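You operate a simulated robot arm through the tools that you are given. There is no shell and no other tool. Be economical: measure what you need, move in short steps, check, and stop when the job is done.

Carry out the task below with a simulated robot arm. There is one attempt and no reset: what you move stays moved.

Task
Fit a pump to the blue bottle and crimp it on.
Fine: silver pump for a short bottle, gold for a tall one; height knob and head to suit the bottle, one pull, the holder back at LOAD.

Only the result counts: the job must be done as asked and must still hold three seconds after the hand-in. Knocking over, shifting, dropping, spilling or breaking anything else fails it.

Robot
A 6-joint arm with a two-finger parallel gripper, fixed in place. Base frame: the origin is at the foot of the arm, x ahead of it, y to its left, z up; the work surface is at about z = 0.75. Units: m, degrees, N and s.
With the tool pointing down near the work surface it reaches from about 0.26 to 0.68 m from the base axis. Its first joint turns from -66.0 to 66.0 degrees. Payload 2.9 kg.
The TCP is the grasp point between the finger pads, 0.03 m short of the fingertips. In the tool frame z runs along the fingers and y along their closing line. The gripper opens to 0.11 m. The fingers are 0.02 m wide and 0.01 m thick; the gripper's body (0.048 by 0.112 m) begins 0.055 m behind the TCP.
Orientation is that of the tool frame in the base frame, as [roll, pitch, yaw] about the fixed x, y, z axes, in that order (R = Rz(yaw) Ry(pitch) Rx(roll)). With the fingers straight down and closing along the base's y, the tool's x points along the base's -x, its y along +y and its z along -z.

Tools
- The arm moves only by the tool play_rows. Its argument "rows" is a list of rows, each an object of numbers (a shift or turn left out is 0, a gripper value left out holds the last): "dx", "dy", "dz": the shift along the tool's x, y, z in m; "wx", "wy", "wz": the turn, a rotation vector about the tool's x, y, z in degrees; "gripper": the opening, from 0 (shut) to 1 (fully open). In form: [{"dx": .., "dy": .., "dz": .., "wx": .., "wy": .., "wz": .., "gripper": ..}, ...]. A call has 1 to 20 rows; each row is the pose to reach, as a shift and turn from the pose commanded when the call began, along the tool's axes at that moment. Each row takes 0.2 s and may step no farther than 0.05 m and 8.6 degrees from the row before; otherwise, or with a gripper value out of range, the whole call is refused. Where a pose cannot be reached the arm comes as near as it can. A force on the tool above 70 N (or 10 N above the force at the start of the call, whichever is more), or a blocked arm, ends the call early, and 0.2 s more pass. The fingers move at their own pace (about 0.108 m/s each) and stop on an object; they squeeze with about 36 N. The grip force told is the motor's: it shows also when the fingers shut on nothing. Time passes only in rows, and 0.2 s behind the last, so rows that repeat a pose let the fingers close. The reply holds the time, the measured pose of the TCP, the force on the tool along the base axes, the opening and the grip force, in the units named above and with some noise, with the torque about the TCP (base axes, N m) and any sound that the robot's microphone picked up, and new pictures: "views" is both (left out), scene, wrist or none.
- Cameras (640 x 400 px; columns grow to the right, rows downward): "scene" is fixed at [0.0986, 0.462, 1.3824]; the picture's right is [-0.41, -0.91, 0.00], its down [-0.53, 0.24, -0.82] and it looks along [0.74, -0.34, -0.58] (base axes); focal length 214 px, centre (320, 200). "wrist" rides on the gripper at [0.072, 0.017, -0.103] in the tool frame; the picture's right is [-0.23, 0.97, 0.00], its down [-0.76, -0.18, -0.62] and it looks along [-0.61, -0.14, 0.78] (tool axes); focal length 222 px, centre (320, 200). There is no depth. A picture from a camera that has moved, and an enlarged one, comes with that camera's place and axes in the base frame and with its lens.
- enlarge(camera, box): a new picture of the part [left, top, right, bottom] of that camera's present view, enlarged. No time passes.
- hand_in(): hands the job in; it is judged then, once.

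Go step by step. Nothing tells you positions but the pictures and the camera data: compare them with the known pose of the tool, close in by small moves and look again before you grip or let go. The budget is 120 turns and 200 pictures, counting those below and the enlarged ones. Unless the task says otherwise, let go and move clear before handing in, and close with one line.

The tools are called after "Emit:" by a JSON object that holds its "fn" and its "kwargs". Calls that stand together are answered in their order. play_rows: Moves the arm, as the interface text tells. Its arguments: {"type":"object","properties":{"rows":{"type":"array","items":{"type":"object","properties":{"dx":{"type":"number"},"dy":{"type":"number"},"dz":{"type":"number"},"wx":{"type":"number"},"wy":{"type":"number"},"wz":{"type":"number"},"gripper":{"type":"number"}}}},"views":{"type":"string","enum":["both","scene","wrist","none"]}},"required":["rows"]} The other tools are called the same way: enlarge (camera, box) takes an enlarged picture of a part of a camera's view; hand_in () hands the job in.

At the start:

```text
t: 0.0
tool_pos: [0.362, 0.0506, 1.2998]
orientation: [-179.9, 0.1, 180.0]
ft_force: [-0.4, -0.3, 0.1]
wrist_torque: [0.02, -0.02, 0.0]
width: 0.11
grasp_force: 0.0
```

scene: 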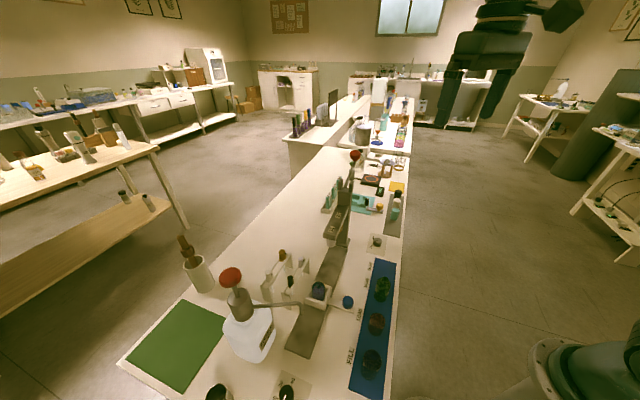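
wrist: 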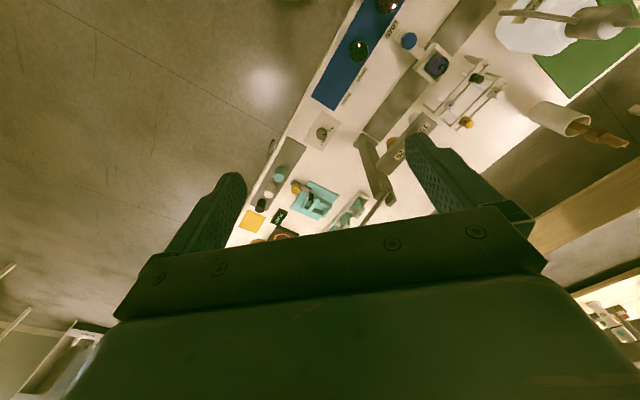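

I see a crowded bench with a press, a slide, bottles on a blue tray and a pump rack. I'll enlarge parts of the view to make out the details.

Emit:
{"fn": "enlarge", "kwargs": {"camera": "scene", "box": [260, 220, 420, 320]}}

Emit:
{"fn": "enlarge", "kwargs": {"camera": "scene", "box": [300, 140, 420, 260]}}

Emit:
{"fn": "enlarge", "kwargs": {"camera": "scene", "box": [180, 280, 420, 400]}}

Emit:
{"fn": "enlarge", "kwargs": {"camera": "wrist", "box": [230, 0, 540, 240]}}

```text
4.00 times, centred on (340, 270) of scene
camera zoom: at [0.0986, 0.462, 1.3824], right [-0.41, -0.91, 0.0], down [-0.53, 0.24, -0.82], along [0.74, -0.34, -0.58], focal length 858 px, centre (240, -80)
```

zoom: 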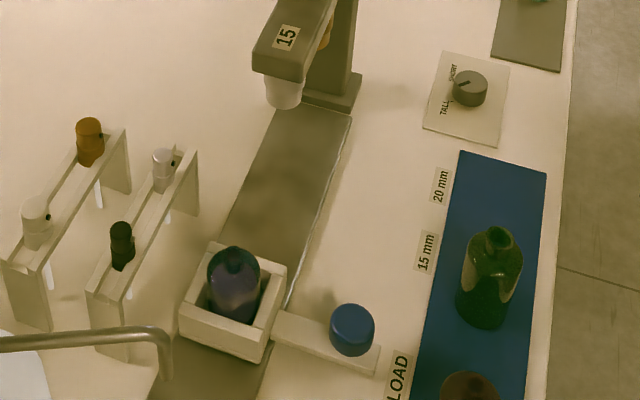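

```text
3.33 times, centred on (360, 200) of scene
camera zoom: at [0.0986, 0.462, 1.3824], right [-0.41, -0.91, 0.0], down [-0.53, 0.24, -0.82], along [0.74, -0.34, -0.58], focal length 715 px, centre (187, 200)
```

zoom: 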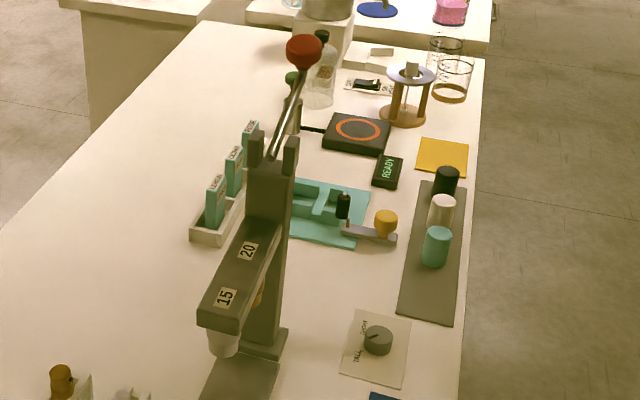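

```text
2.67 times, centred on (300, 340) of scene
camera zoom: at [0.0986, 0.462, 1.3824], right [-0.41, -0.91, 0.0], down [-0.53, 0.24, -0.82], along [0.74, -0.34, -0.58], focal length 572 px, centre (373, -173)
```

zoom: 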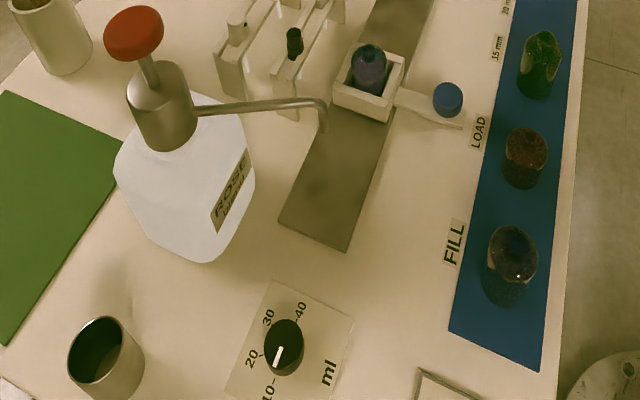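

```text
1.67 times, centred on (385, 120) of wrist
camera zoom: at [0.2899, 0.0683, 1.4043], right [0.23, 0.97, 0.0], down [0.76, -0.18, 0.62], along [0.61, -0.14, -0.78], focal length 370 px, centre (212, 333)
```

zoom: 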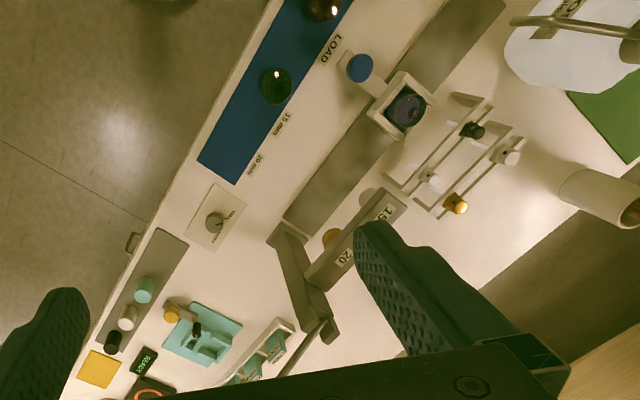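

The blue bottle seems to be in the holder already, near LOAD, at about (0.40, 0.33). I'll bring the wrist camera in for a closer view.

Emit:
{"fn": "play_rows", "kwargs": {"rows": [{"dx": 0.009, "dy": 0.036, "dz": 0.021}, {"dx": 0.018, "dy": 0.072, "dz": 0.042}, {"dx": 0.027, "dy": 0.108, "dz": 0.063}, {"dx": 0.036, "dy": 0.144, "dz": 0.085}, {"dx": 0.045, "dy": 0.18, "dz": 0.107}, {"dx": 0.054, "dy": 0.216, "dz": 0.13}, {"dx": 0.062, "dy": 0.25, "dz": 0.15}], "views": "wrist"}}

```text
t: 1.6
tool_pos: [0.2998, 0.304, 1.1506]
orientation: [-180.0, 0.1, 179.9]
ft_force: [-0.7, 0.4, 0.3]
wrist_torque: [-0.02, -0.01, 0.01]
width: 0.1102
grasp_force: 0.0
camera wrist: at [0.2258, 0.3198, 1.2546], right [0.23, 0.97, 0.0], down [0.76, -0.18, 0.62], along [0.61, -0.14, -0.78], focal length 222 px, centre (320, 200)
```

wrist: 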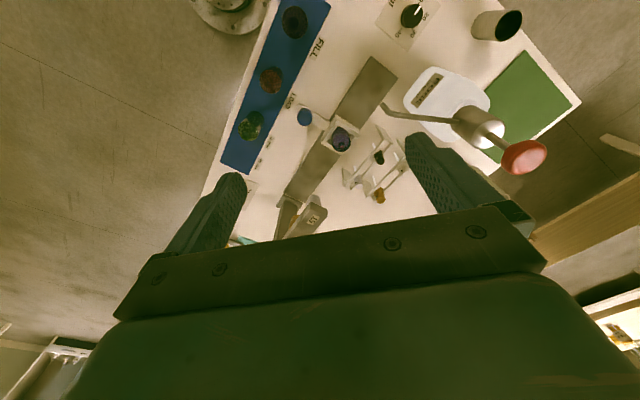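

Emit:
{"fn": "enlarge", "kwargs": {"camera": "wrist", "box": [280, 80, 420, 220]}}

Emit:
{"fn": "enlarge", "kwargs": {"camera": "wrist", "box": [200, 0, 460, 170]}}

```text
2.86 times, centred on (350, 150) of wrist
camera zoom: at [0.2258, 0.3198, 1.2546], right [0.23, 0.97, 0.0], down [0.76, -0.18, 0.62], along [0.61, -0.14, -0.78], focal length 635 px, centre (234, 343)
```

zoom: 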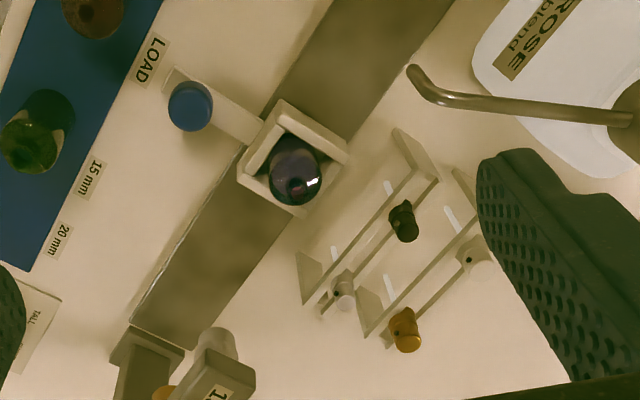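

```text
2.35 times, centred on (330, 85) of wrist
camera zoom: at [0.2258, 0.3198, 1.2546], right [0.23, 0.97, 0.0], down [0.76, -0.18, 0.62], along [0.61, -0.14, -0.78], focal length 523 px, centre (296, 471)
```

zoom: 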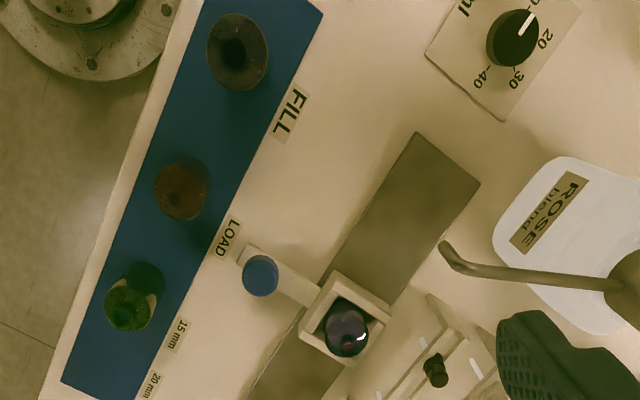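

Emit:
{"fn": "play_rows", "kwargs": {"rows": [{"dx": 0.015, "dz": 0.04}, {"dx": 0.03, "dz": 0.08}, {"dx": 0.04, "dz": 0.12}, {"dx": 0.05, "dz": 0.15}], "views": "wrist"}}

Emit:
{"fn": "enlarge", "kwargs": {"camera": "wrist", "box": [240, 80, 440, 220]}}

```text
t: 2.6
tool_pos: [0.2519, 0.3009, 1.001]
orientation: [180.0, 0.2, -180.0]
ft_force: [-0.5, -0.2, 0.6]
wrist_torque: [-0.01, -0.01, 0.0]
width: 0.1102
grasp_force: 0.1
camera wrist: at [0.1785, 0.3181, 1.1052], right [0.23, 0.97, 0.0], down [0.76, -0.18, 0.62], along [0.61, -0.14, -0.78], focal length 222 px, centre (320, 200)
```

wrist: 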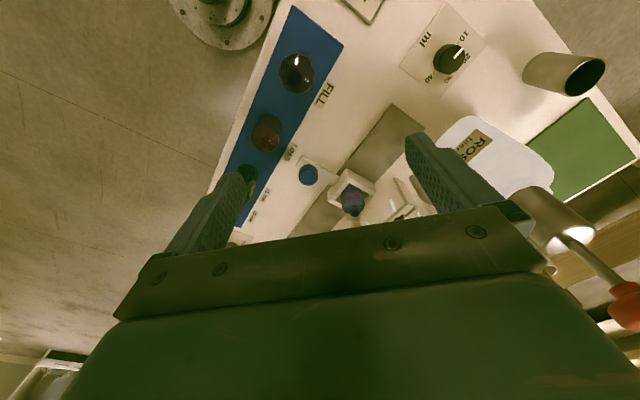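

```text
2.86 times, centred on (340, 150) of wrist
camera zoom: at [0.1785, 0.3181, 1.1052], right [0.23, 0.97, 0.0], down [0.76, -0.18, 0.62], along [0.61, -0.14, -0.78], focal length 635 px, centre (263, 343)
```

zoom: 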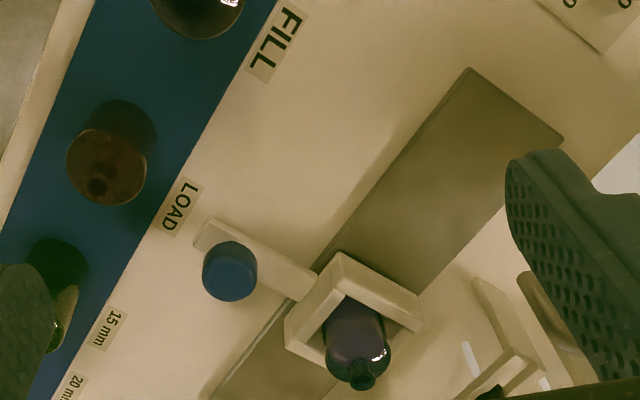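

The bottle is blue-violet with a neck. I'll tilt the wrist for a side view, to compare bottle heights and pump colours.

Emit:
{"fn": "play_rows", "kwargs": {"rows": [{"wy": -8}, {"wy": -16}, {"wy": -24}, {"wy": -32}], "views": "wrist"}}

Emit:
{"fn": "enlarge", "kwargs": {"camera": "wrist", "box": [220, 40, 440, 220]}}

```text
t: 3.6
tool_pos: [0.2826, 0.2865, 1.0015]
orientation: [179.9, 32.1, -179.9]
ft_force: [-0.1, 0.0, -0.9]
wrist_torque: [0.02, 0.01, 0.0]
width: 0.11
grasp_force: 0.0
out of reach, approached as far as the arm can: row 3, 4
camera wrist: at [0.165, 0.3035, 1.0501], right [0.19, 0.97, 0.12], down [0.31, -0.18, 0.93], along [0.93, -0.14, -0.34], focal length 222 px, centre (320, 200)
```

wrist: 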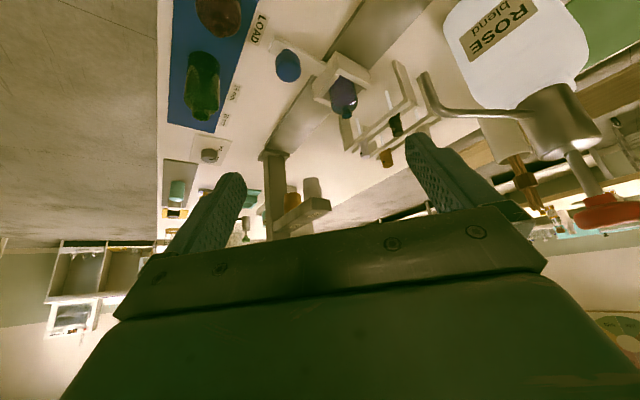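

```text
2.22 times, centred on (330, 130) of wrist
camera zoom: at [0.165, 0.3035, 1.0501], right [0.19, 0.97, 0.12], down [0.31, -0.18, 0.93], along [0.93, -0.14, -0.34], focal length 494 px, centre (298, 356)
```

zoom: 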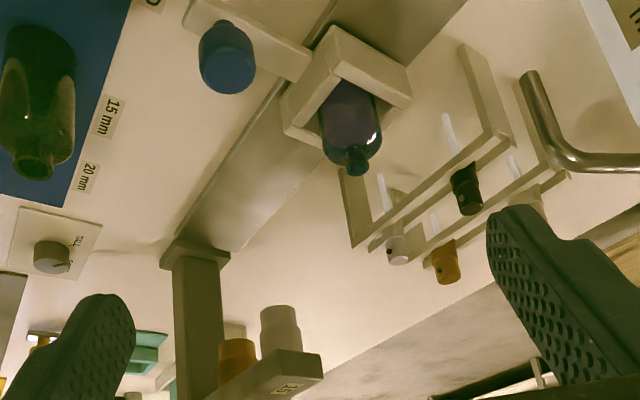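

Emit:
{"fn": "enlarge", "kwargs": {"camera": "wrist", "box": [300, 40, 440, 180]}}

Emit:
{"fn": "enlarge", "kwargs": {"camera": "wrist", "box": [160, 0, 300, 140]}}

```text
2.86 times, centred on (370, 110) of wrist
camera zoom: at [0.165, 0.3035, 1.0501], right [0.19, 0.97, 0.12], down [0.31, -0.18, 0.93], along [0.93, -0.14, -0.34], focal length 635 px, centre (177, 457)
```

zoom: 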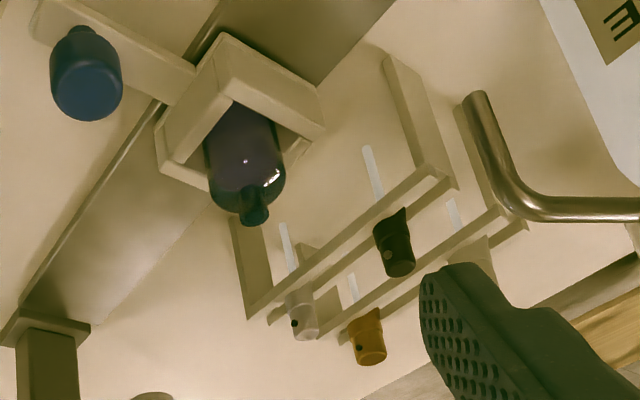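

```text
2.86 times, centred on (230, 70) of wrist
camera zoom: at [0.165, 0.3035, 1.0501], right [0.19, 0.97, 0.12], down [0.31, -0.18, 0.93], along [0.93, -0.14, -0.34], focal length 635 px, centre (577, 571)
```

zoom: 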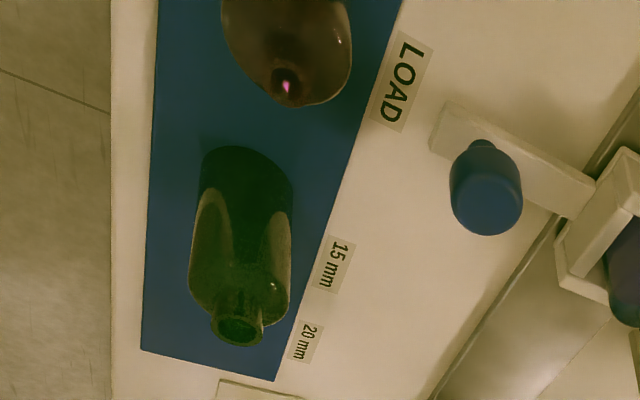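

Emit:
{"fn": "play_rows", "kwargs": {"rows": [{"wy": 8, "dz": 0.02}, {"wy": 16, "dx": -0.004, "dz": 0.04}, {"wy": 24, "dx": -0.008, "dz": 0.07}, {"wy": 32, "dx": -0.013, "dz": 0.1, "dy": -0.007}], "views": "wrist"}}

Emit:
{"fn": "enlarge", "kwargs": {"camera": "wrist", "box": [270, 80, 450, 240]}}

```text
t: 4.6
tool_pos: [0.3457, 0.2787, 0.9233]
orientation: [180.0, 0.0, -179.8]
ft_force: [0.2, -0.7, -0.1]
wrist_torque: [0.0, 0.02, -0.02]
width: 0.1099
grasp_force: 0.0
camera wrist: at [0.2732, 0.2962, 1.0264], right [0.23, 0.97, 0.0], down [0.76, -0.18, 0.62], along [0.61, -0.14, -0.78], focal length 222 px, centre (320, 200)
```

wrist: 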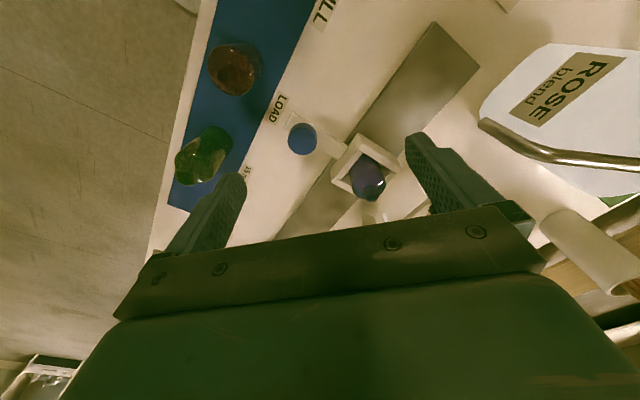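

```text
2.50 times, centred on (360, 160) of wrist
camera zoom: at [0.2732, 0.2962, 1.0264], right [0.23, 0.97, 0.0], down [0.76, -0.18, 0.62], along [0.61, -0.14, -0.78], focal length 555 px, centre (220, 300)
```

zoom: 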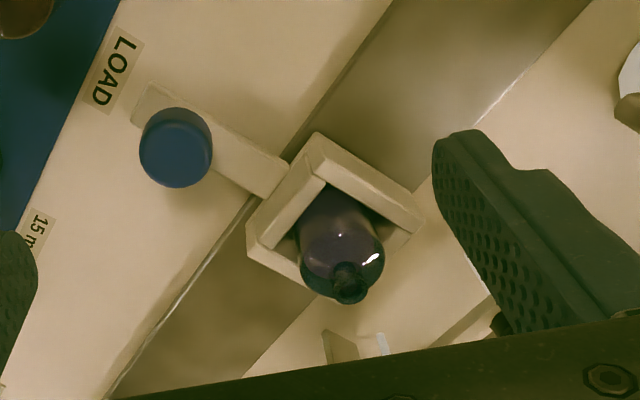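

Emit:
{"fn": "play_rows", "kwargs": {"rows": [{"wz": -7.5, "dy": -0.01, "dx": 0.003}, {"wz": -15, "dy": -0.02, "dx": 0.006}, {"wz": -22.5, "dy": -0.03, "dx": 0.009}, {"wz": -30, "dy": -0.04, "dx": 0.012}, {"wz": -37.5, "dy": -0.05, "dx": 0.014}, {"wz": -45, "dy": -0.059, "dx": 0.016, "dz": 0.013}], "views": "none"}}

Emit:
{"fn": "play_rows", "kwargs": {"rows": [{"wy": -8}, {"wy": -16}, {"wy": -24}, {"wy": -32}], "views": "wrist"}}

Emit:
{"fn": "enlarge", "kwargs": {"camera": "wrist", "box": [230, 60, 430, 220]}}

```text
t: 6.0
tool_pos: [0.33, 0.2194, 0.9098]
orientation: [-179.9, 0.0, -134.8]
ft_force: [0.1, 0.0, 0.7]
wrist_torque: [0.0, -0.02, 0.01]
width: 0.1102
grasp_force: 0.1
```

```text
t: 7.0
tool_pos: [0.3296, 0.2199, 0.9094]
orientation: [-179.9, 32.1, -135.0]
ft_force: [-0.3, -0.1, 0.4]
wrist_torque: [0.01, -0.02, -0.05]
width: 0.1099
grasp_force: 0.1
camera wrist: at [0.2343, 0.1498, 0.9585], right [-0.55, 0.82, 0.12], down [0.35, 0.1, 0.93], along [0.76, 0.56, -0.34], focal length 222 px, centre (320, 200)
```

wrist: 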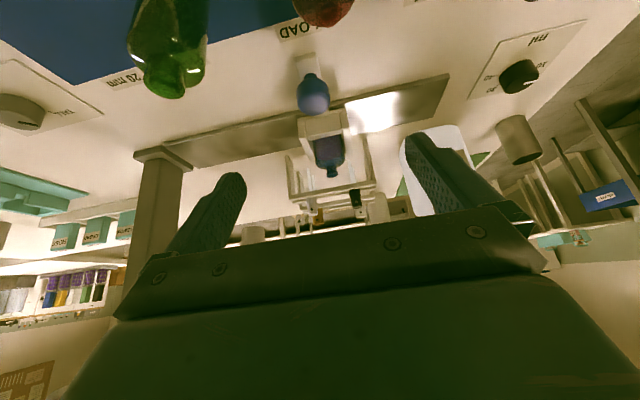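

```text
2.50 times, centred on (330, 140) of wrist
camera zoom: at [0.2343, 0.1498, 0.9585], right [-0.55, 0.82, 0.12], down [0.35, 0.1, 0.93], along [0.76, 0.56, -0.34], focal length 555 px, centre (295, 350)
```

zoom: 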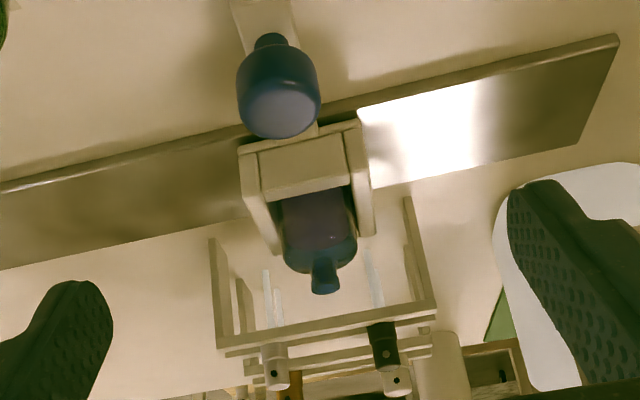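

Emit:
{"fn": "enlarge", "kwargs": {"camera": "wrist", "box": [110, 0, 350, 150]}}

Emit:
{"fn": "enlarge", "kwargs": {"camera": "wrist", "box": [280, 70, 400, 160]}}

Emit:
{"fn": "enlarge", "kwargs": {"camera": "wrist", "box": [260, 150, 420, 250]}}

Emit:
{"fn": "enlarge", "kwargs": {"camera": "scene", "box": [270, 240, 400, 390]}}

```text
2.67 times, centred on (230, 75) of wrist
camera zoom: at [0.2343, 0.1498, 0.9585], right [-0.55, 0.82, 0.12], down [0.35, 0.1, 0.93], along [0.76, 0.56, -0.34], focal length 592 px, centre (560, 533)
```

zoom: 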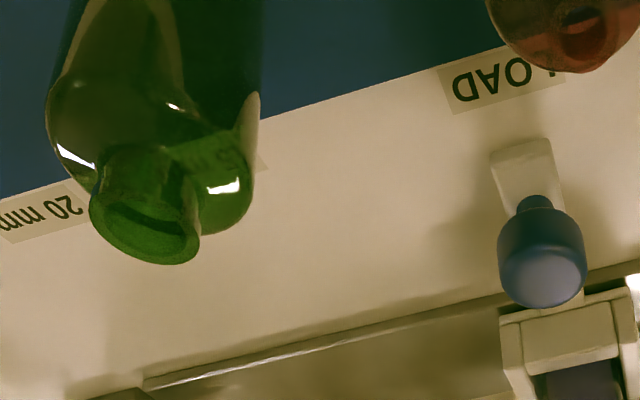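

```text
4.44 times, centred on (340, 115) of wrist
camera zoom: at [0.2343, 0.1498, 0.9585], right [-0.55, 0.82, 0.12], down [0.35, 0.1, 0.93], along [0.76, 0.56, -0.34], focal length 987 px, centre (231, 578)
```

zoom: 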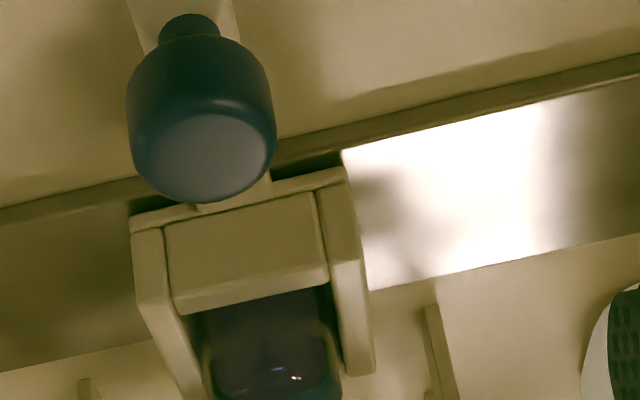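

```text
4.00 times, centred on (340, 200) of wrist
camera zoom: at [0.2343, 0.1498, 0.9585], right [-0.55, 0.82, 0.12], down [0.35, 0.1, 0.93], along [0.76, 0.56, -0.34], focal length 888 px, centre (240, 200)
```

zoom: 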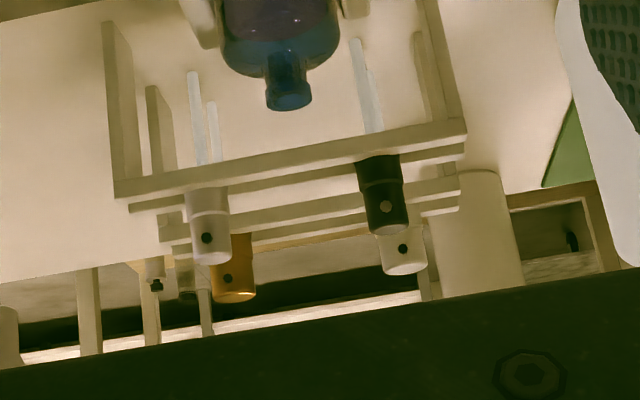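

```text
2.67 times, centred on (335, 315) of scene
camera zoom: at [0.0986, 0.462, 1.3824], right [-0.41, -0.91, 0.0], down [-0.53, 0.24, -0.82], along [0.74, -0.34, -0.58], focal length 572 px, centre (280, -107)
```

zoom: 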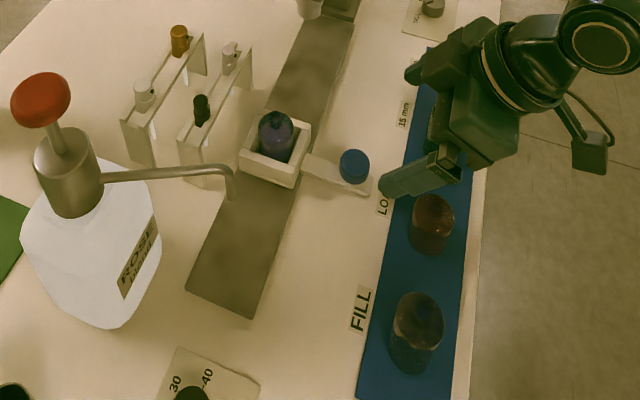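

Emit:
{"fn": "enlarge", "kwargs": {"camera": "scene", "box": [355, 225, 395, 265]}}

Emit:
{"fn": "enlarge", "kwargs": {"camera": "scene", "box": [310, 140, 400, 260]}}

Emit:
{"fn": "enlarge", "kwargs": {"camera": "wrist", "box": [0, 70, 200, 200]}}

```text
10.00 times, centred on (375, 245) of scene
camera zoom: at [0.0986, 0.462, 1.3824], right [-0.41, -0.91, 0.0], down [-0.53, 0.24, -0.82], along [0.74, -0.34, -0.58], focal length 2145 px, centre (-230, -250)
```

zoom: 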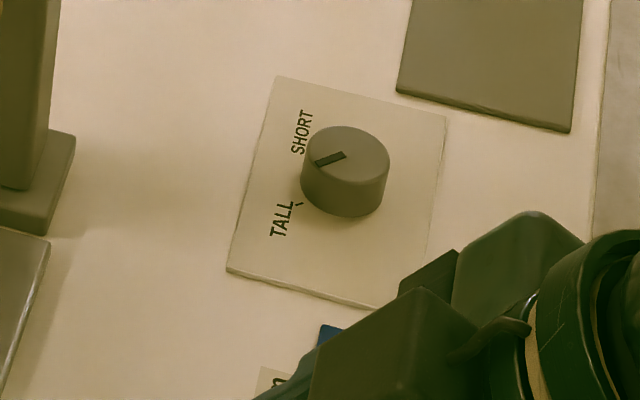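

```text
3.33 times, centred on (355, 200) of scene
camera zoom: at [0.0986, 0.462, 1.3824], right [-0.41, -0.91, 0.0], down [-0.53, 0.24, -0.82], along [0.74, -0.34, -0.58], focal length 715 px, centre (203, 200)
```

zoom: 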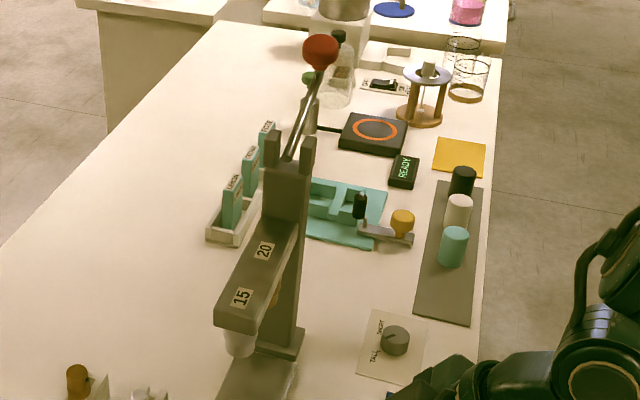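

```text
3.08 times, centred on (100, 135) of wrist
camera zoom: at [0.2343, 0.1498, 0.9585], right [-0.55, 0.82, 0.12], down [0.35, 0.1, 0.93], along [0.76, 0.56, -0.34], focal length 684 px, centre (997, 400)
```

zoom: 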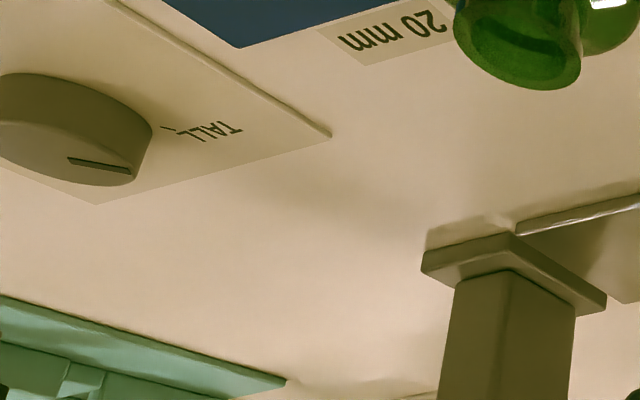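

The blue bottle is short with a neck of about 15 mm, so it needs the silver pump, SHORT and the 15 mm head. The height knob at about (0.536, 0.014) points to TALL. I'll go over it to turn it.

Emit:
{"fn": "play_rows", "kwargs": {"rows": [{"wy": 8}, {"wy": 16}, {"wy": 24}, {"wy": 32}], "views": "none"}}

Emit:
{"fn": "play_rows", "kwargs": {"rows": [{"dy": -0.045}, {"dy": -0.09}, {"dy": -0.135}, {"dy": -0.18}, {"dy": -0.225, "gripper": 0.6}, {"dy": -0.26}, {"dy": -0.29}], "views": "both"}}

```text
t: 8.0
tool_pos: [0.3306, 0.2195, 0.9078]
orientation: [180.0, -0.1, -135.1]
ft_force: [0.0, -0.2, -0.8]
wrist_torque: [0.0, -0.03, 0.05]
width: 0.1099
grasp_force: 0.0
```

```text
t: 9.6
tool_pos: [0.5362, 0.0154, 0.9097]
orientation: [-179.9, 0.1, -135.0]
ft_force: [0.3, -0.4, 0.6]
wrist_torque: [0.02, 0.03, 0.01]
width: 0.0661
grasp_force: 0.1
camera wrist: at [0.4708, -0.0247, 1.0134], right [-0.53, 0.85, 0.0], down [0.66, 0.41, 0.62], along [0.53, 0.33, -0.78], focal length 222 px, centre (320, 200)
```

scene: 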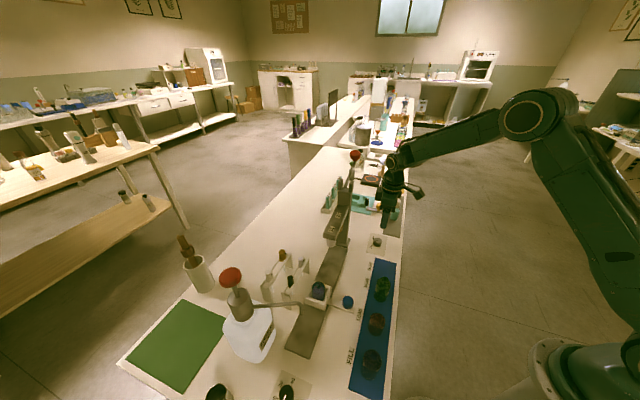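
wrist: 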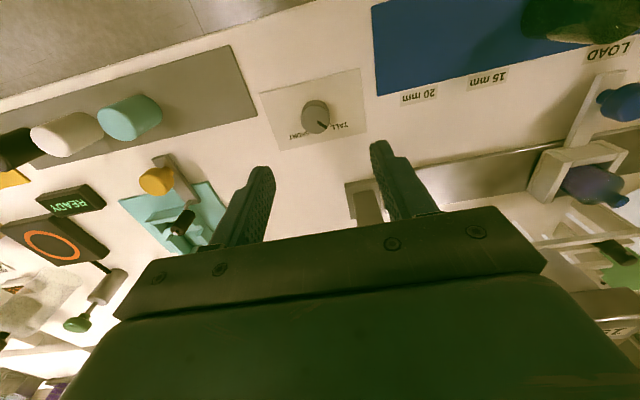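

Emit:
{"fn": "enlarge", "kwargs": {"camera": "wrist", "box": [250, 60, 380, 160]}}

```text
4.00 times, centred on (315, 110) of wrist
camera zoom: at [0.4708, -0.0247, 1.0134], right [-0.53, 0.85, 0.0], down [0.66, 0.41, 0.62], along [0.53, 0.33, -0.78], focal length 888 px, centre (340, 560)
```

zoom: 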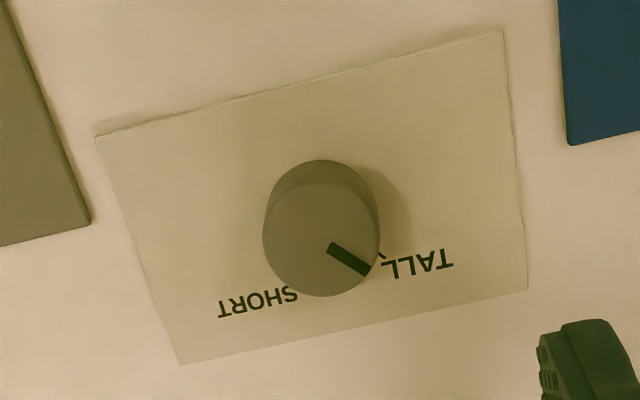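

Pointer is at TALL; SHORT is 90° clockwise. I'll lower over the knob, grip it and check.

Emit:
{"fn": "play_rows", "kwargs": {"rows": [{"dx": -0.0015, "dy": -0.004, "dz": 0.04}, {"dx": -0.003, "dy": -0.004, "dz": 0.08}, {"dx": -0.003, "dy": -0.004, "dz": 0.105}, {"dx": -0.003, "dy": -0.004, "dz": 0.119}], "views": "wrist"}}

Emit:
{"fn": "enlarge", "kwargs": {"camera": "wrist", "box": [220, 60, 440, 220]}}

```text
t: 10.6
tool_pos: [0.5399, 0.0142, 0.7899]
orientation: [179.9, -0.1, -135.0]
ft_force: [0.1, -1.1, 0.1]
wrist_torque: [-0.01, 0.01, 0.03]
width: 0.066
grasp_force: 0.1
camera wrist: at [0.4765, -0.025, 0.8932], right [-0.53, 0.85, 0.0], down [0.66, 0.41, 0.62], along [0.53, 0.33, -0.78], focal length 222 px, centre (320, 200)
```

wrist: 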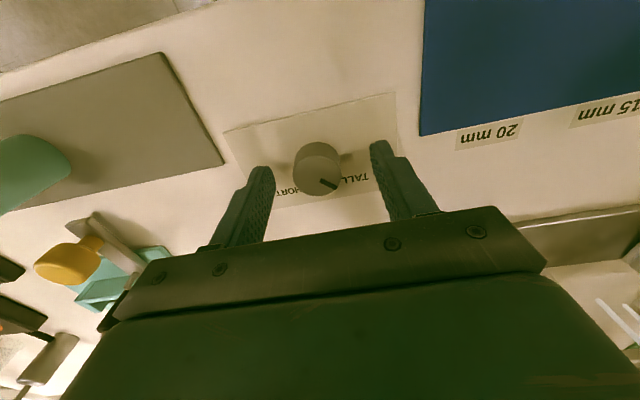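

```text
2.50 times, centred on (330, 140) of wrist
camera zoom: at [0.4765, -0.025, 0.8932], right [-0.53, 0.85, 0.0], down [0.66, 0.41, 0.62], along [0.53, 0.33, -0.78], focal length 555 px, centre (295, 350)
```

zoom: 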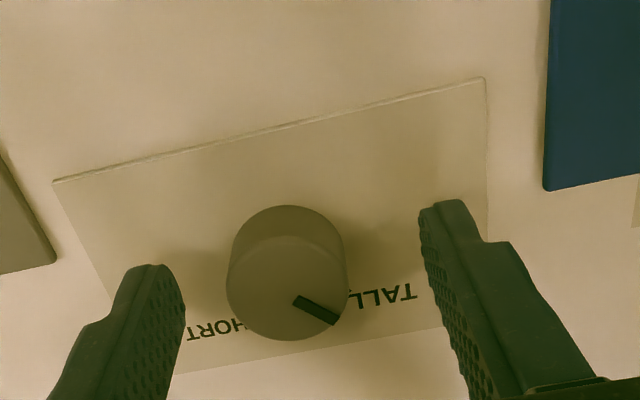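

Emit:
{"fn": "play_rows", "kwargs": {"rows": [{"gripper": 0.2}, {"gripper": 0.2}, {"gripper": 0.2}], "views": "none"}}

Emit:
{"fn": "play_rows", "kwargs": {"rows": [{"wz": 8}, {"wz": 16}, {"wz": 24}], "views": "wrist"}}

```text
t: 11.4
tool_pos: [0.5426, 0.0129, 0.7904]
orientation: [-179.7, 0.1, -135.3]
ft_force: [17.3, -14.7, -13.3]
wrist_torque: [0.11, -0.61, -0.07]
width: 0.0315
grasp_force: 44.7
```

```text
t: 12.2
tool_pos: [0.5413, 0.0129, 0.789]
orientation: [-179.8, 0.2, -159.2]
ft_force: [26.6, -15.2, -17.8]
wrist_torque: [-0.32, 0.32, -0.06]
width: 0.0317
grasp_force: 45.0
camera wrist: at [0.4665, 0.0037, 0.8933], right [-0.13, 0.99, 0.0], down [0.77, 0.1, 0.63], along [0.62, 0.08, -0.78], focal length 222 px, centre (320, 200)
```

wrist: 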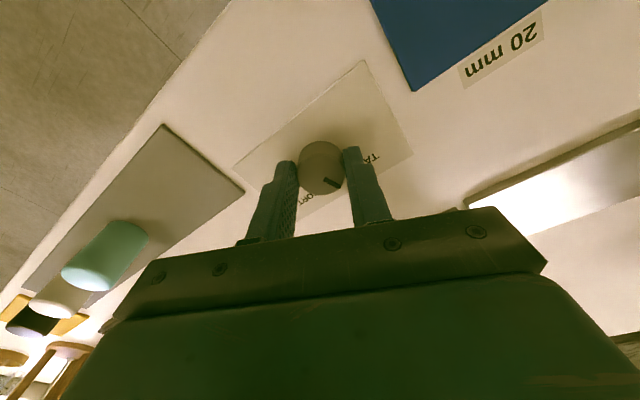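

Emit:
{"fn": "play_rows", "kwargs": {"rows": [{"wz": 0, "dx": -0.0014, "dy": -0.002}, {"wz": 8, "dx": -0.0014, "dy": -0.002}, {"wz": 16, "dx": -0.0014, "dy": -0.002}, {"wz": 24, "dx": -0.0014, "dy": -0.002}, {"wz": 32, "dx": -0.0014, "dy": -0.002}, {"wz": 40, "dx": -0.0014, "dy": -0.002}, {"wz": 48, "dx": -0.0014, "dy": -0.002}, {"wz": 56, "dx": -0.0014, "dy": -0.002}, {"wz": 64, "dx": -0.0014, "dy": -0.002}, {"wz": 67, "dx": -0.0014, "dy": -0.002}], "views": "both"}}

Emit:
{"fn": "enlarge", "kwargs": {"camera": "wrist", "box": [220, 60, 440, 220]}}

```text
t: 14.4
tool_pos: [0.5425, 0.0156, 0.7901]
orientation: [179.6, 0.0, 134.3]
ft_force: [9.5, 26.0, -8.3]
wrist_torque: [0.23, -0.24, 0.56]
width: 0.0318
grasp_force: 44.5
camera wrist: at [0.5027, 0.0792, 0.894], right [0.86, 0.52, 0.01], down [0.4, -0.67, 0.62], along [0.33, -0.53, -0.78], focal length 222 px, centre (320, 200)
```

scene: 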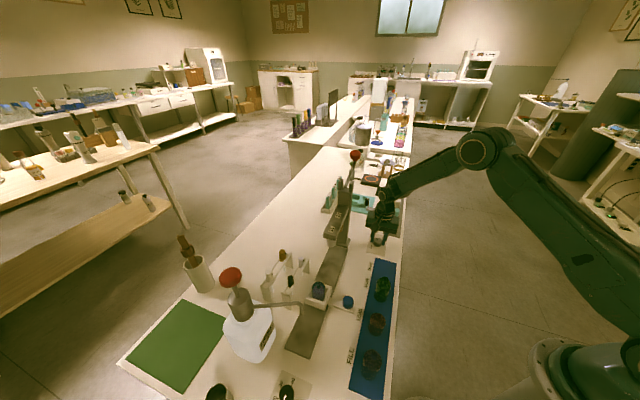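
wrist: 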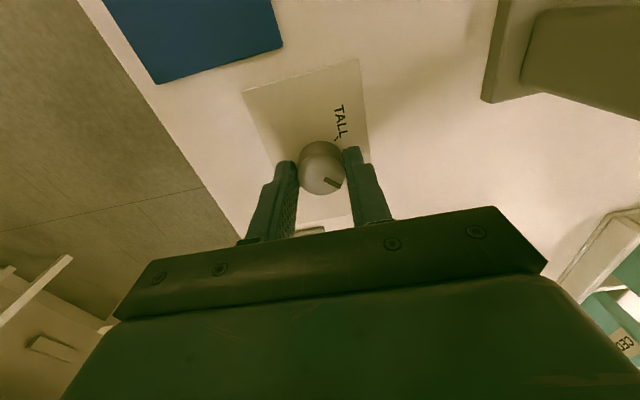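

```text
2.50 times, centred on (330, 140) of wrist
camera zoom: at [0.5027, 0.0792, 0.894], right [0.86, 0.52, 0.01], down [0.4, -0.67, 0.62], along [0.33, -0.53, -0.78], focal length 555 px, centre (295, 350)
```

zoom: 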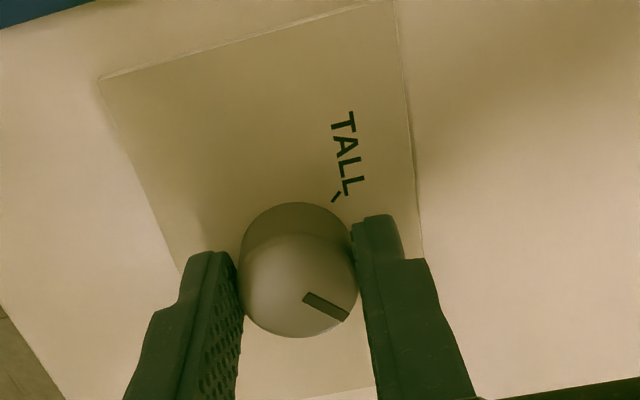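

Emit:
{"fn": "play_rows", "kwargs": {"rows": [{"gripper": 0.6}, {"gripper": 0.6}, {"gripper": 0.6}, {"dz": -0.04}, {"dz": -0.08}, {"dz": -0.12}], "views": "wrist"}}

Emit:
{"fn": "enlarge", "kwargs": {"camera": "wrist", "box": [250, 60, 380, 160]}}

```text
t: 15.8
tool_pos: [0.5437, 0.0113, 0.9108]
orientation: [-180.0, 0.0, 134.0]
ft_force: [-0.6, 0.1, -1.1]
wrist_torque: [0.0, 0.0, -0.01]
width: 0.0658
grasp_force: 0.0
camera wrist: at [0.5035, 0.076, 1.0147], right [0.86, 0.51, 0.0], down [0.4, -0.67, 0.62], along [0.32, -0.54, -0.78], focal length 222 px, centre (320, 200)
```

wrist: 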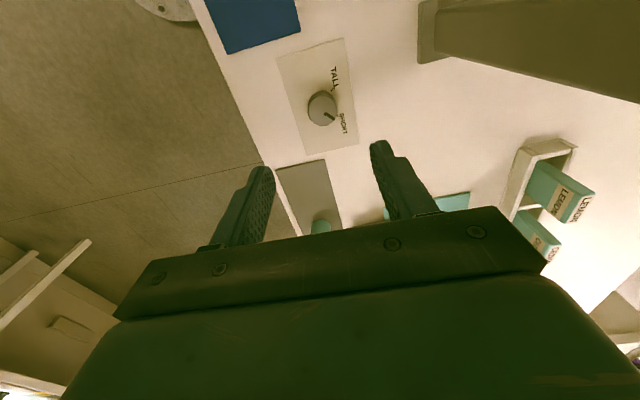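

```text
4.00 times, centred on (315, 110) of wrist
camera zoom: at [0.5035, 0.076, 1.0147], right [0.86, 0.51, 0.0], down [0.4, -0.67, 0.62], along [0.32, -0.54, -0.78], focal length 888 px, centre (340, 560)
```

zoom: 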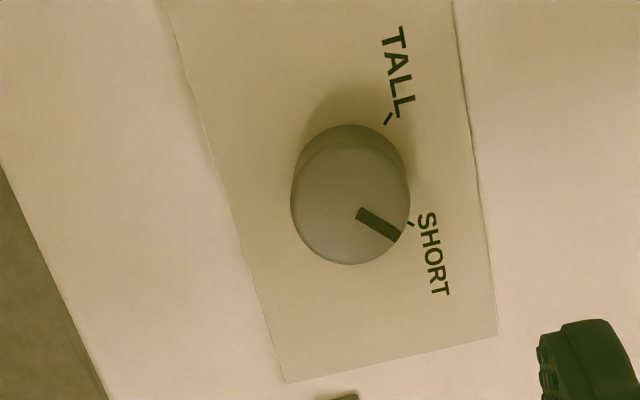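

The knob now points at SHORT. Next I'll swing back clear of the press and look at the silver pump, at about (0.51, 0.34).

Emit:
{"fn": "play_rows", "kwargs": {"rows": [{"dx": 0.02, "dy": -0.002, "dz": -0.02, "wz": -8}, {"dx": 0.04, "dy": -0.004, "dz": -0.04, "wz": -16}, {"dx": 0.06, "dy": -0.006, "dz": -0.05, "wz": -24}, {"dx": 0.08, "dy": -0.008, "dz": -0.05, "wz": -32}, {"dx": 0.1, "dy": -0.01, "dz": -0.05, "wz": -40}, {"dx": 0.12, "dy": -0.012, "dz": -0.05, "wz": -48}, {"dx": 0.14, "dy": -0.014, "dz": -0.05, "wz": -56}, {"dx": 0.16, "dy": -0.016, "dz": -0.05, "wz": -64}, {"dx": 0.18, "dy": -0.018, "dz": -0.05, "wz": -72}, {"dx": 0.195, "dy": -0.02, "dz": -0.05, "wz": -80}, {"dx": 0.213, "dy": -0.021, "dz": -0.05, "wz": -88}, {"dx": 0.213, "dy": -0.021, "dz": -0.05, "wz": -91}], "views": "none"}}

```text
t: 18.4
tool_pos: [0.3778, 0.1508, 0.9585]
orientation: [-179.8, -0.1, -135.0]
ft_force: [-0.1, 0.3, 0.2]
wrist_torque: [0.02, -0.02, -0.02]
width: 0.0661
grasp_force: 0.1
```

Emit:
{"fn": "play_rows", "kwargs": {"rows": [{"dx": -0.035, "dy": 0.01}, {"dx": -0.07, "dy": 0.02}, {"dx": -0.105, "dy": 0.03}, {"dx": -0.142, "dy": 0.04}], "views": "wrist"}}

Emit:
{"fn": "enlarge", "kwargs": {"camera": "wrist", "box": [250, 90, 410, 240]}}

```text
t: 19.4
tool_pos: [0.4523, 0.282, 0.9608]
orientation: [-179.9, 0.1, -135.0]
ft_force: [-0.5, 1.2, -0.3]
wrist_torque: [0.0, 0.0, 0.01]
width: 0.0657
grasp_force: 0.1
camera wrist: at [0.3881, 0.242, 1.0644], right [-0.53, 0.85, 0.0], down [0.66, 0.41, 0.62], along [0.53, 0.33, -0.78], focal length 222 px, centre (320, 200)
```

wrist: 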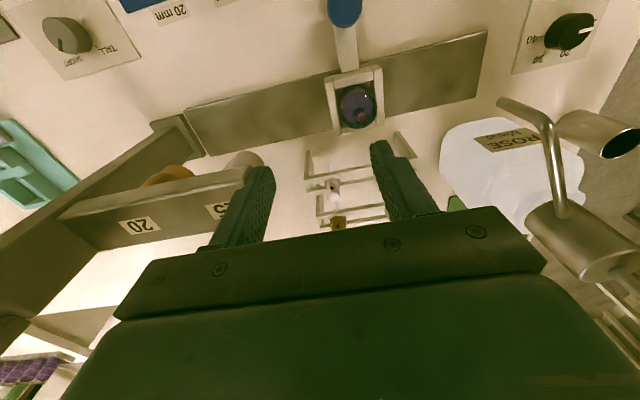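

```text
2.67 times, centred on (330, 165) of wrist
camera zoom: at [0.3881, 0.242, 1.0644], right [-0.53, 0.85, 0.0], down [0.66, 0.41, 0.62], along [0.53, 0.33, -0.78], focal length 592 px, centre (293, 293)
```

zoom: 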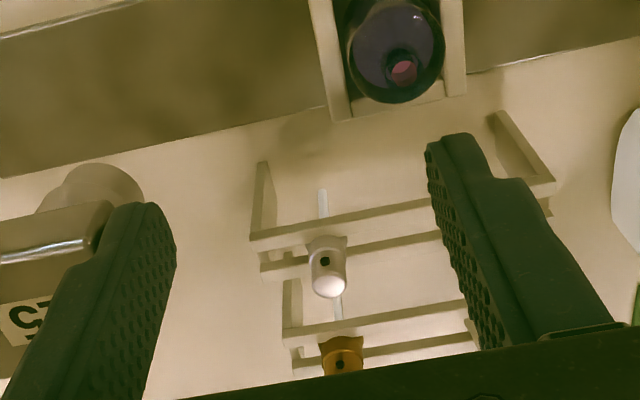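

Emit:
{"fn": "play_rows", "kwargs": {"rows": [{"dx": -0.03, "dy": 0.002}, {"dx": -0.06, "dy": 0}, {"dx": -0.086, "dy": -0.004}, {"dx": -0.086, "dy": -0.004, "dz": 0.03}, {"dx": -0.086, "dy": -0.004, "dz": 0.055}], "views": "both"}}

Emit:
{"fn": "enlarge", "kwargs": {"camera": "wrist", "box": [250, 90, 410, 240]}}

Emit:
{"fn": "enlarge", "kwargs": {"camera": "scene", "box": [260, 160, 380, 300]}}

```text
t: 20.6
tool_pos: [0.5129, 0.3392, 0.9034]
orientation: [-179.8, 0.0, -134.9]
ft_force: [-0.1, 0.5, 0.0]
wrist_torque: [-0.04, -0.01, -0.02]
width: 0.0661
grasp_force: 0.0
camera wrist: at [0.4493, 0.3001, 1.0082], right [-0.53, 0.85, 0.0], down [0.66, 0.41, 0.62], along [0.53, 0.33, -0.78], focal length 222 px, centre (320, 200)
```

scene: 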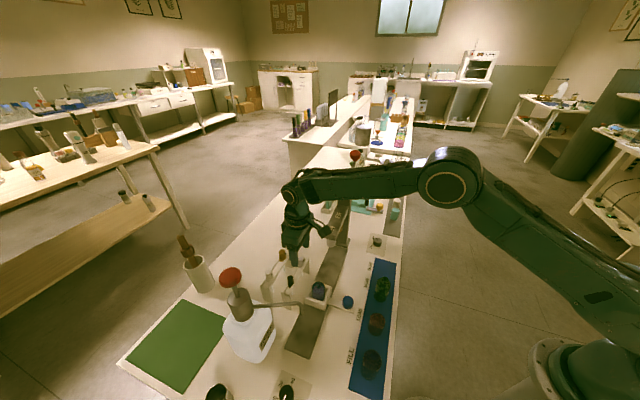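
wrist: 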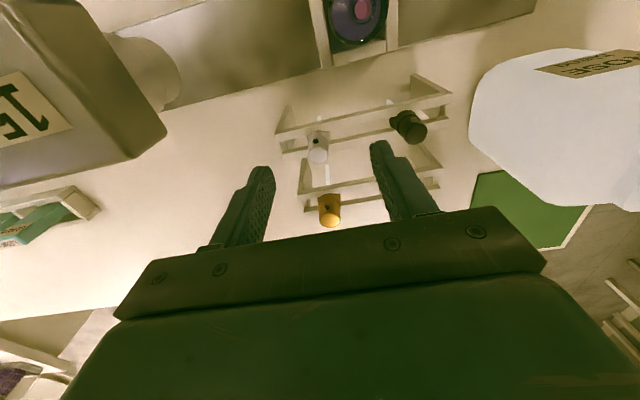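

```text
2.67 times, centred on (330, 165) of wrist
camera zoom: at [0.4493, 0.3001, 1.0082], right [-0.53, 0.85, 0.0], down [0.66, 0.41, 0.62], along [0.53, 0.33, -0.78], focal length 592 px, centre (293, 293)
```

zoom: 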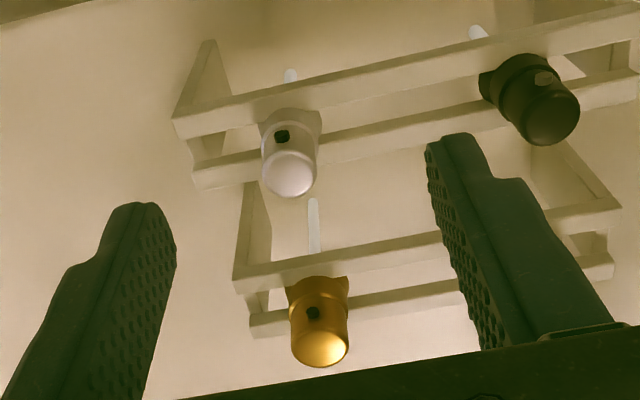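

```text
2.86 times, centred on (320, 230) of scene
camera zoom: at [0.0986, 0.462, 1.3824], right [-0.41, -0.91, 0.0], down [-0.53, 0.24, -0.82], along [0.74, -0.34, -0.58], focal length 613 px, centre (320, 114)
```

zoom: 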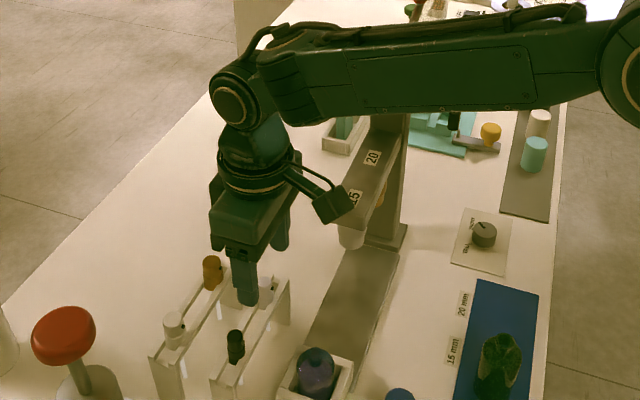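

Emit:
{"fn": "play_rows", "kwargs": {"rows": [{"dx": -0.002, "dy": -0.001, "dz": 0.02}, {"dx": -0.002, "dy": -0.001, "dz": 0.035}, {"dx": -0.002, "dy": -0.001, "dz": 0.042}], "views": "wrist"}}

Emit:
{"fn": "enlarge", "kwargs": {"camera": "wrist", "box": [230, 60, 430, 220]}}

Emit:
{"fn": "enlarge", "kwargs": {"camera": "scene", "box": [270, 230, 330, 310]}}

```text
t: 21.4
tool_pos: [0.516, 0.3388, 0.863]
orientation: [-179.9, 0.0, -134.9]
ft_force: [0.6, -0.3, 1.5]
wrist_torque: [0.02, 0.01, -0.04]
width: 0.066
grasp_force: 0.1
camera wrist: at [0.4521, 0.3002, 0.966], right [-0.53, 0.85, 0.0], down [0.66, 0.41, 0.62], along [0.53, 0.33, -0.78], focal length 222 px, centre (320, 200)
```

wrist: 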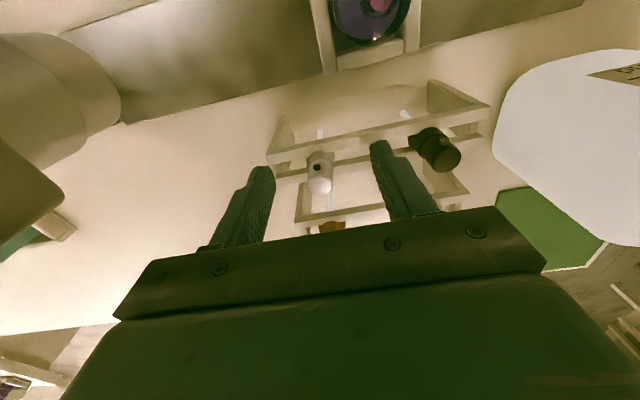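

```text
2.50 times, centred on (330, 140) of wrist
camera zoom: at [0.4521, 0.3002, 0.966], right [-0.53, 0.85, 0.0], down [0.66, 0.41, 0.62], along [0.53, 0.33, -0.78], focal length 555 px, centre (295, 350)
```

zoom: 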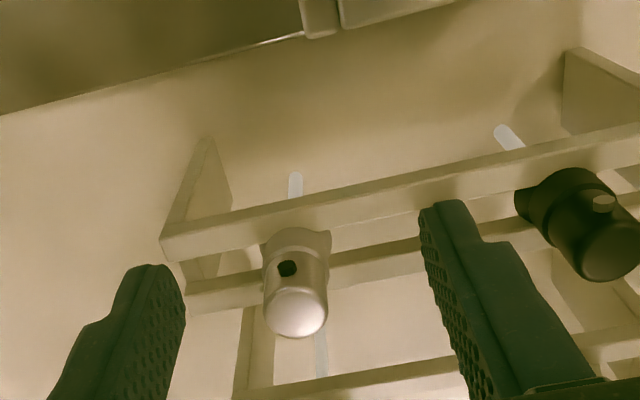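

```text
5.00 times, centred on (300, 270) of scene
camera zoom: at [0.0986, 0.462, 1.3824], right [-0.41, -0.91, 0.0], down [-0.53, 0.24, -0.82], along [0.74, -0.34, -0.58], focal length 1072 px, centre (420, -150)
```

zoom: 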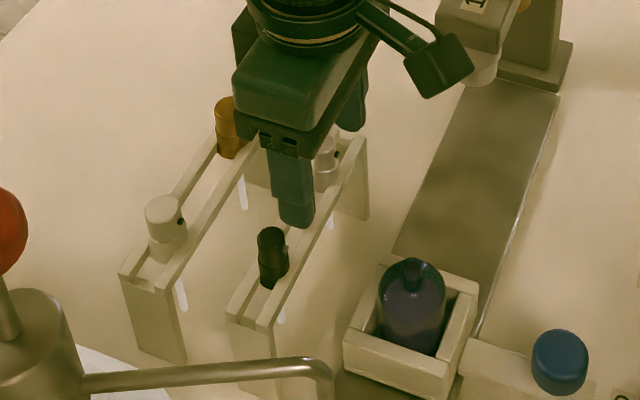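

Emit:
{"fn": "play_rows", "kwargs": {"rows": [{"gripper": 0.05}, {"gripper": 0.05}, {"gripper": 0.05}, {"gripper": 0.05}], "views": "wrist"}}

Emit:
{"fn": "enlarge", "kwargs": {"camera": "wrist", "box": [230, 60, 430, 220]}}

```text
t: 22.4
tool_pos: [0.5177, 0.3398, 0.8616]
orientation: [-179.9, 0.0, -134.9]
ft_force: [-1.0, 0.3, 0.6]
wrist_torque: [0.07, 0.02, 0.01]
width: 0.0144
grasp_force: 36.0
camera wrist: at [0.452, 0.3003, 0.9661], right [-0.53, 0.85, 0.0], down [0.66, 0.41, 0.62], along [0.53, 0.33, -0.78], focal length 222 px, centre (320, 200)
```

wrist: 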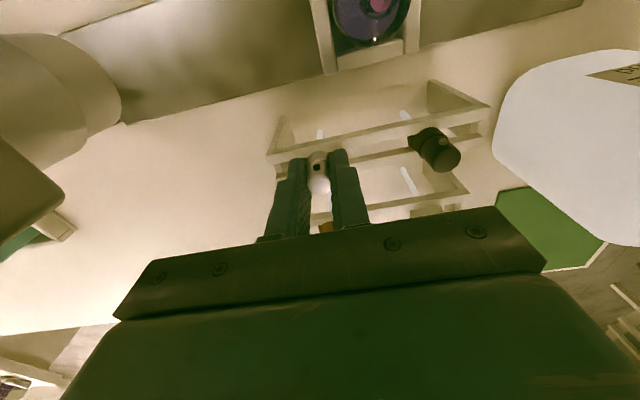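

```text
2.50 times, centred on (330, 140) of wrist
camera zoom: at [0.452, 0.3003, 0.9661], right [-0.53, 0.85, 0.0], down [0.66, 0.41, 0.62], along [0.53, 0.33, -0.78], focal length 555 px, centre (295, 350)
```

zoom: 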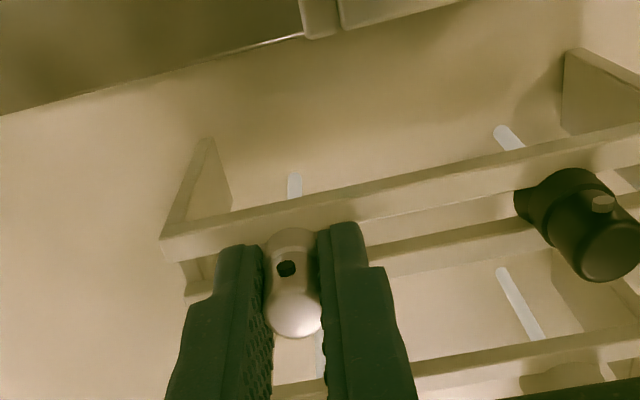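

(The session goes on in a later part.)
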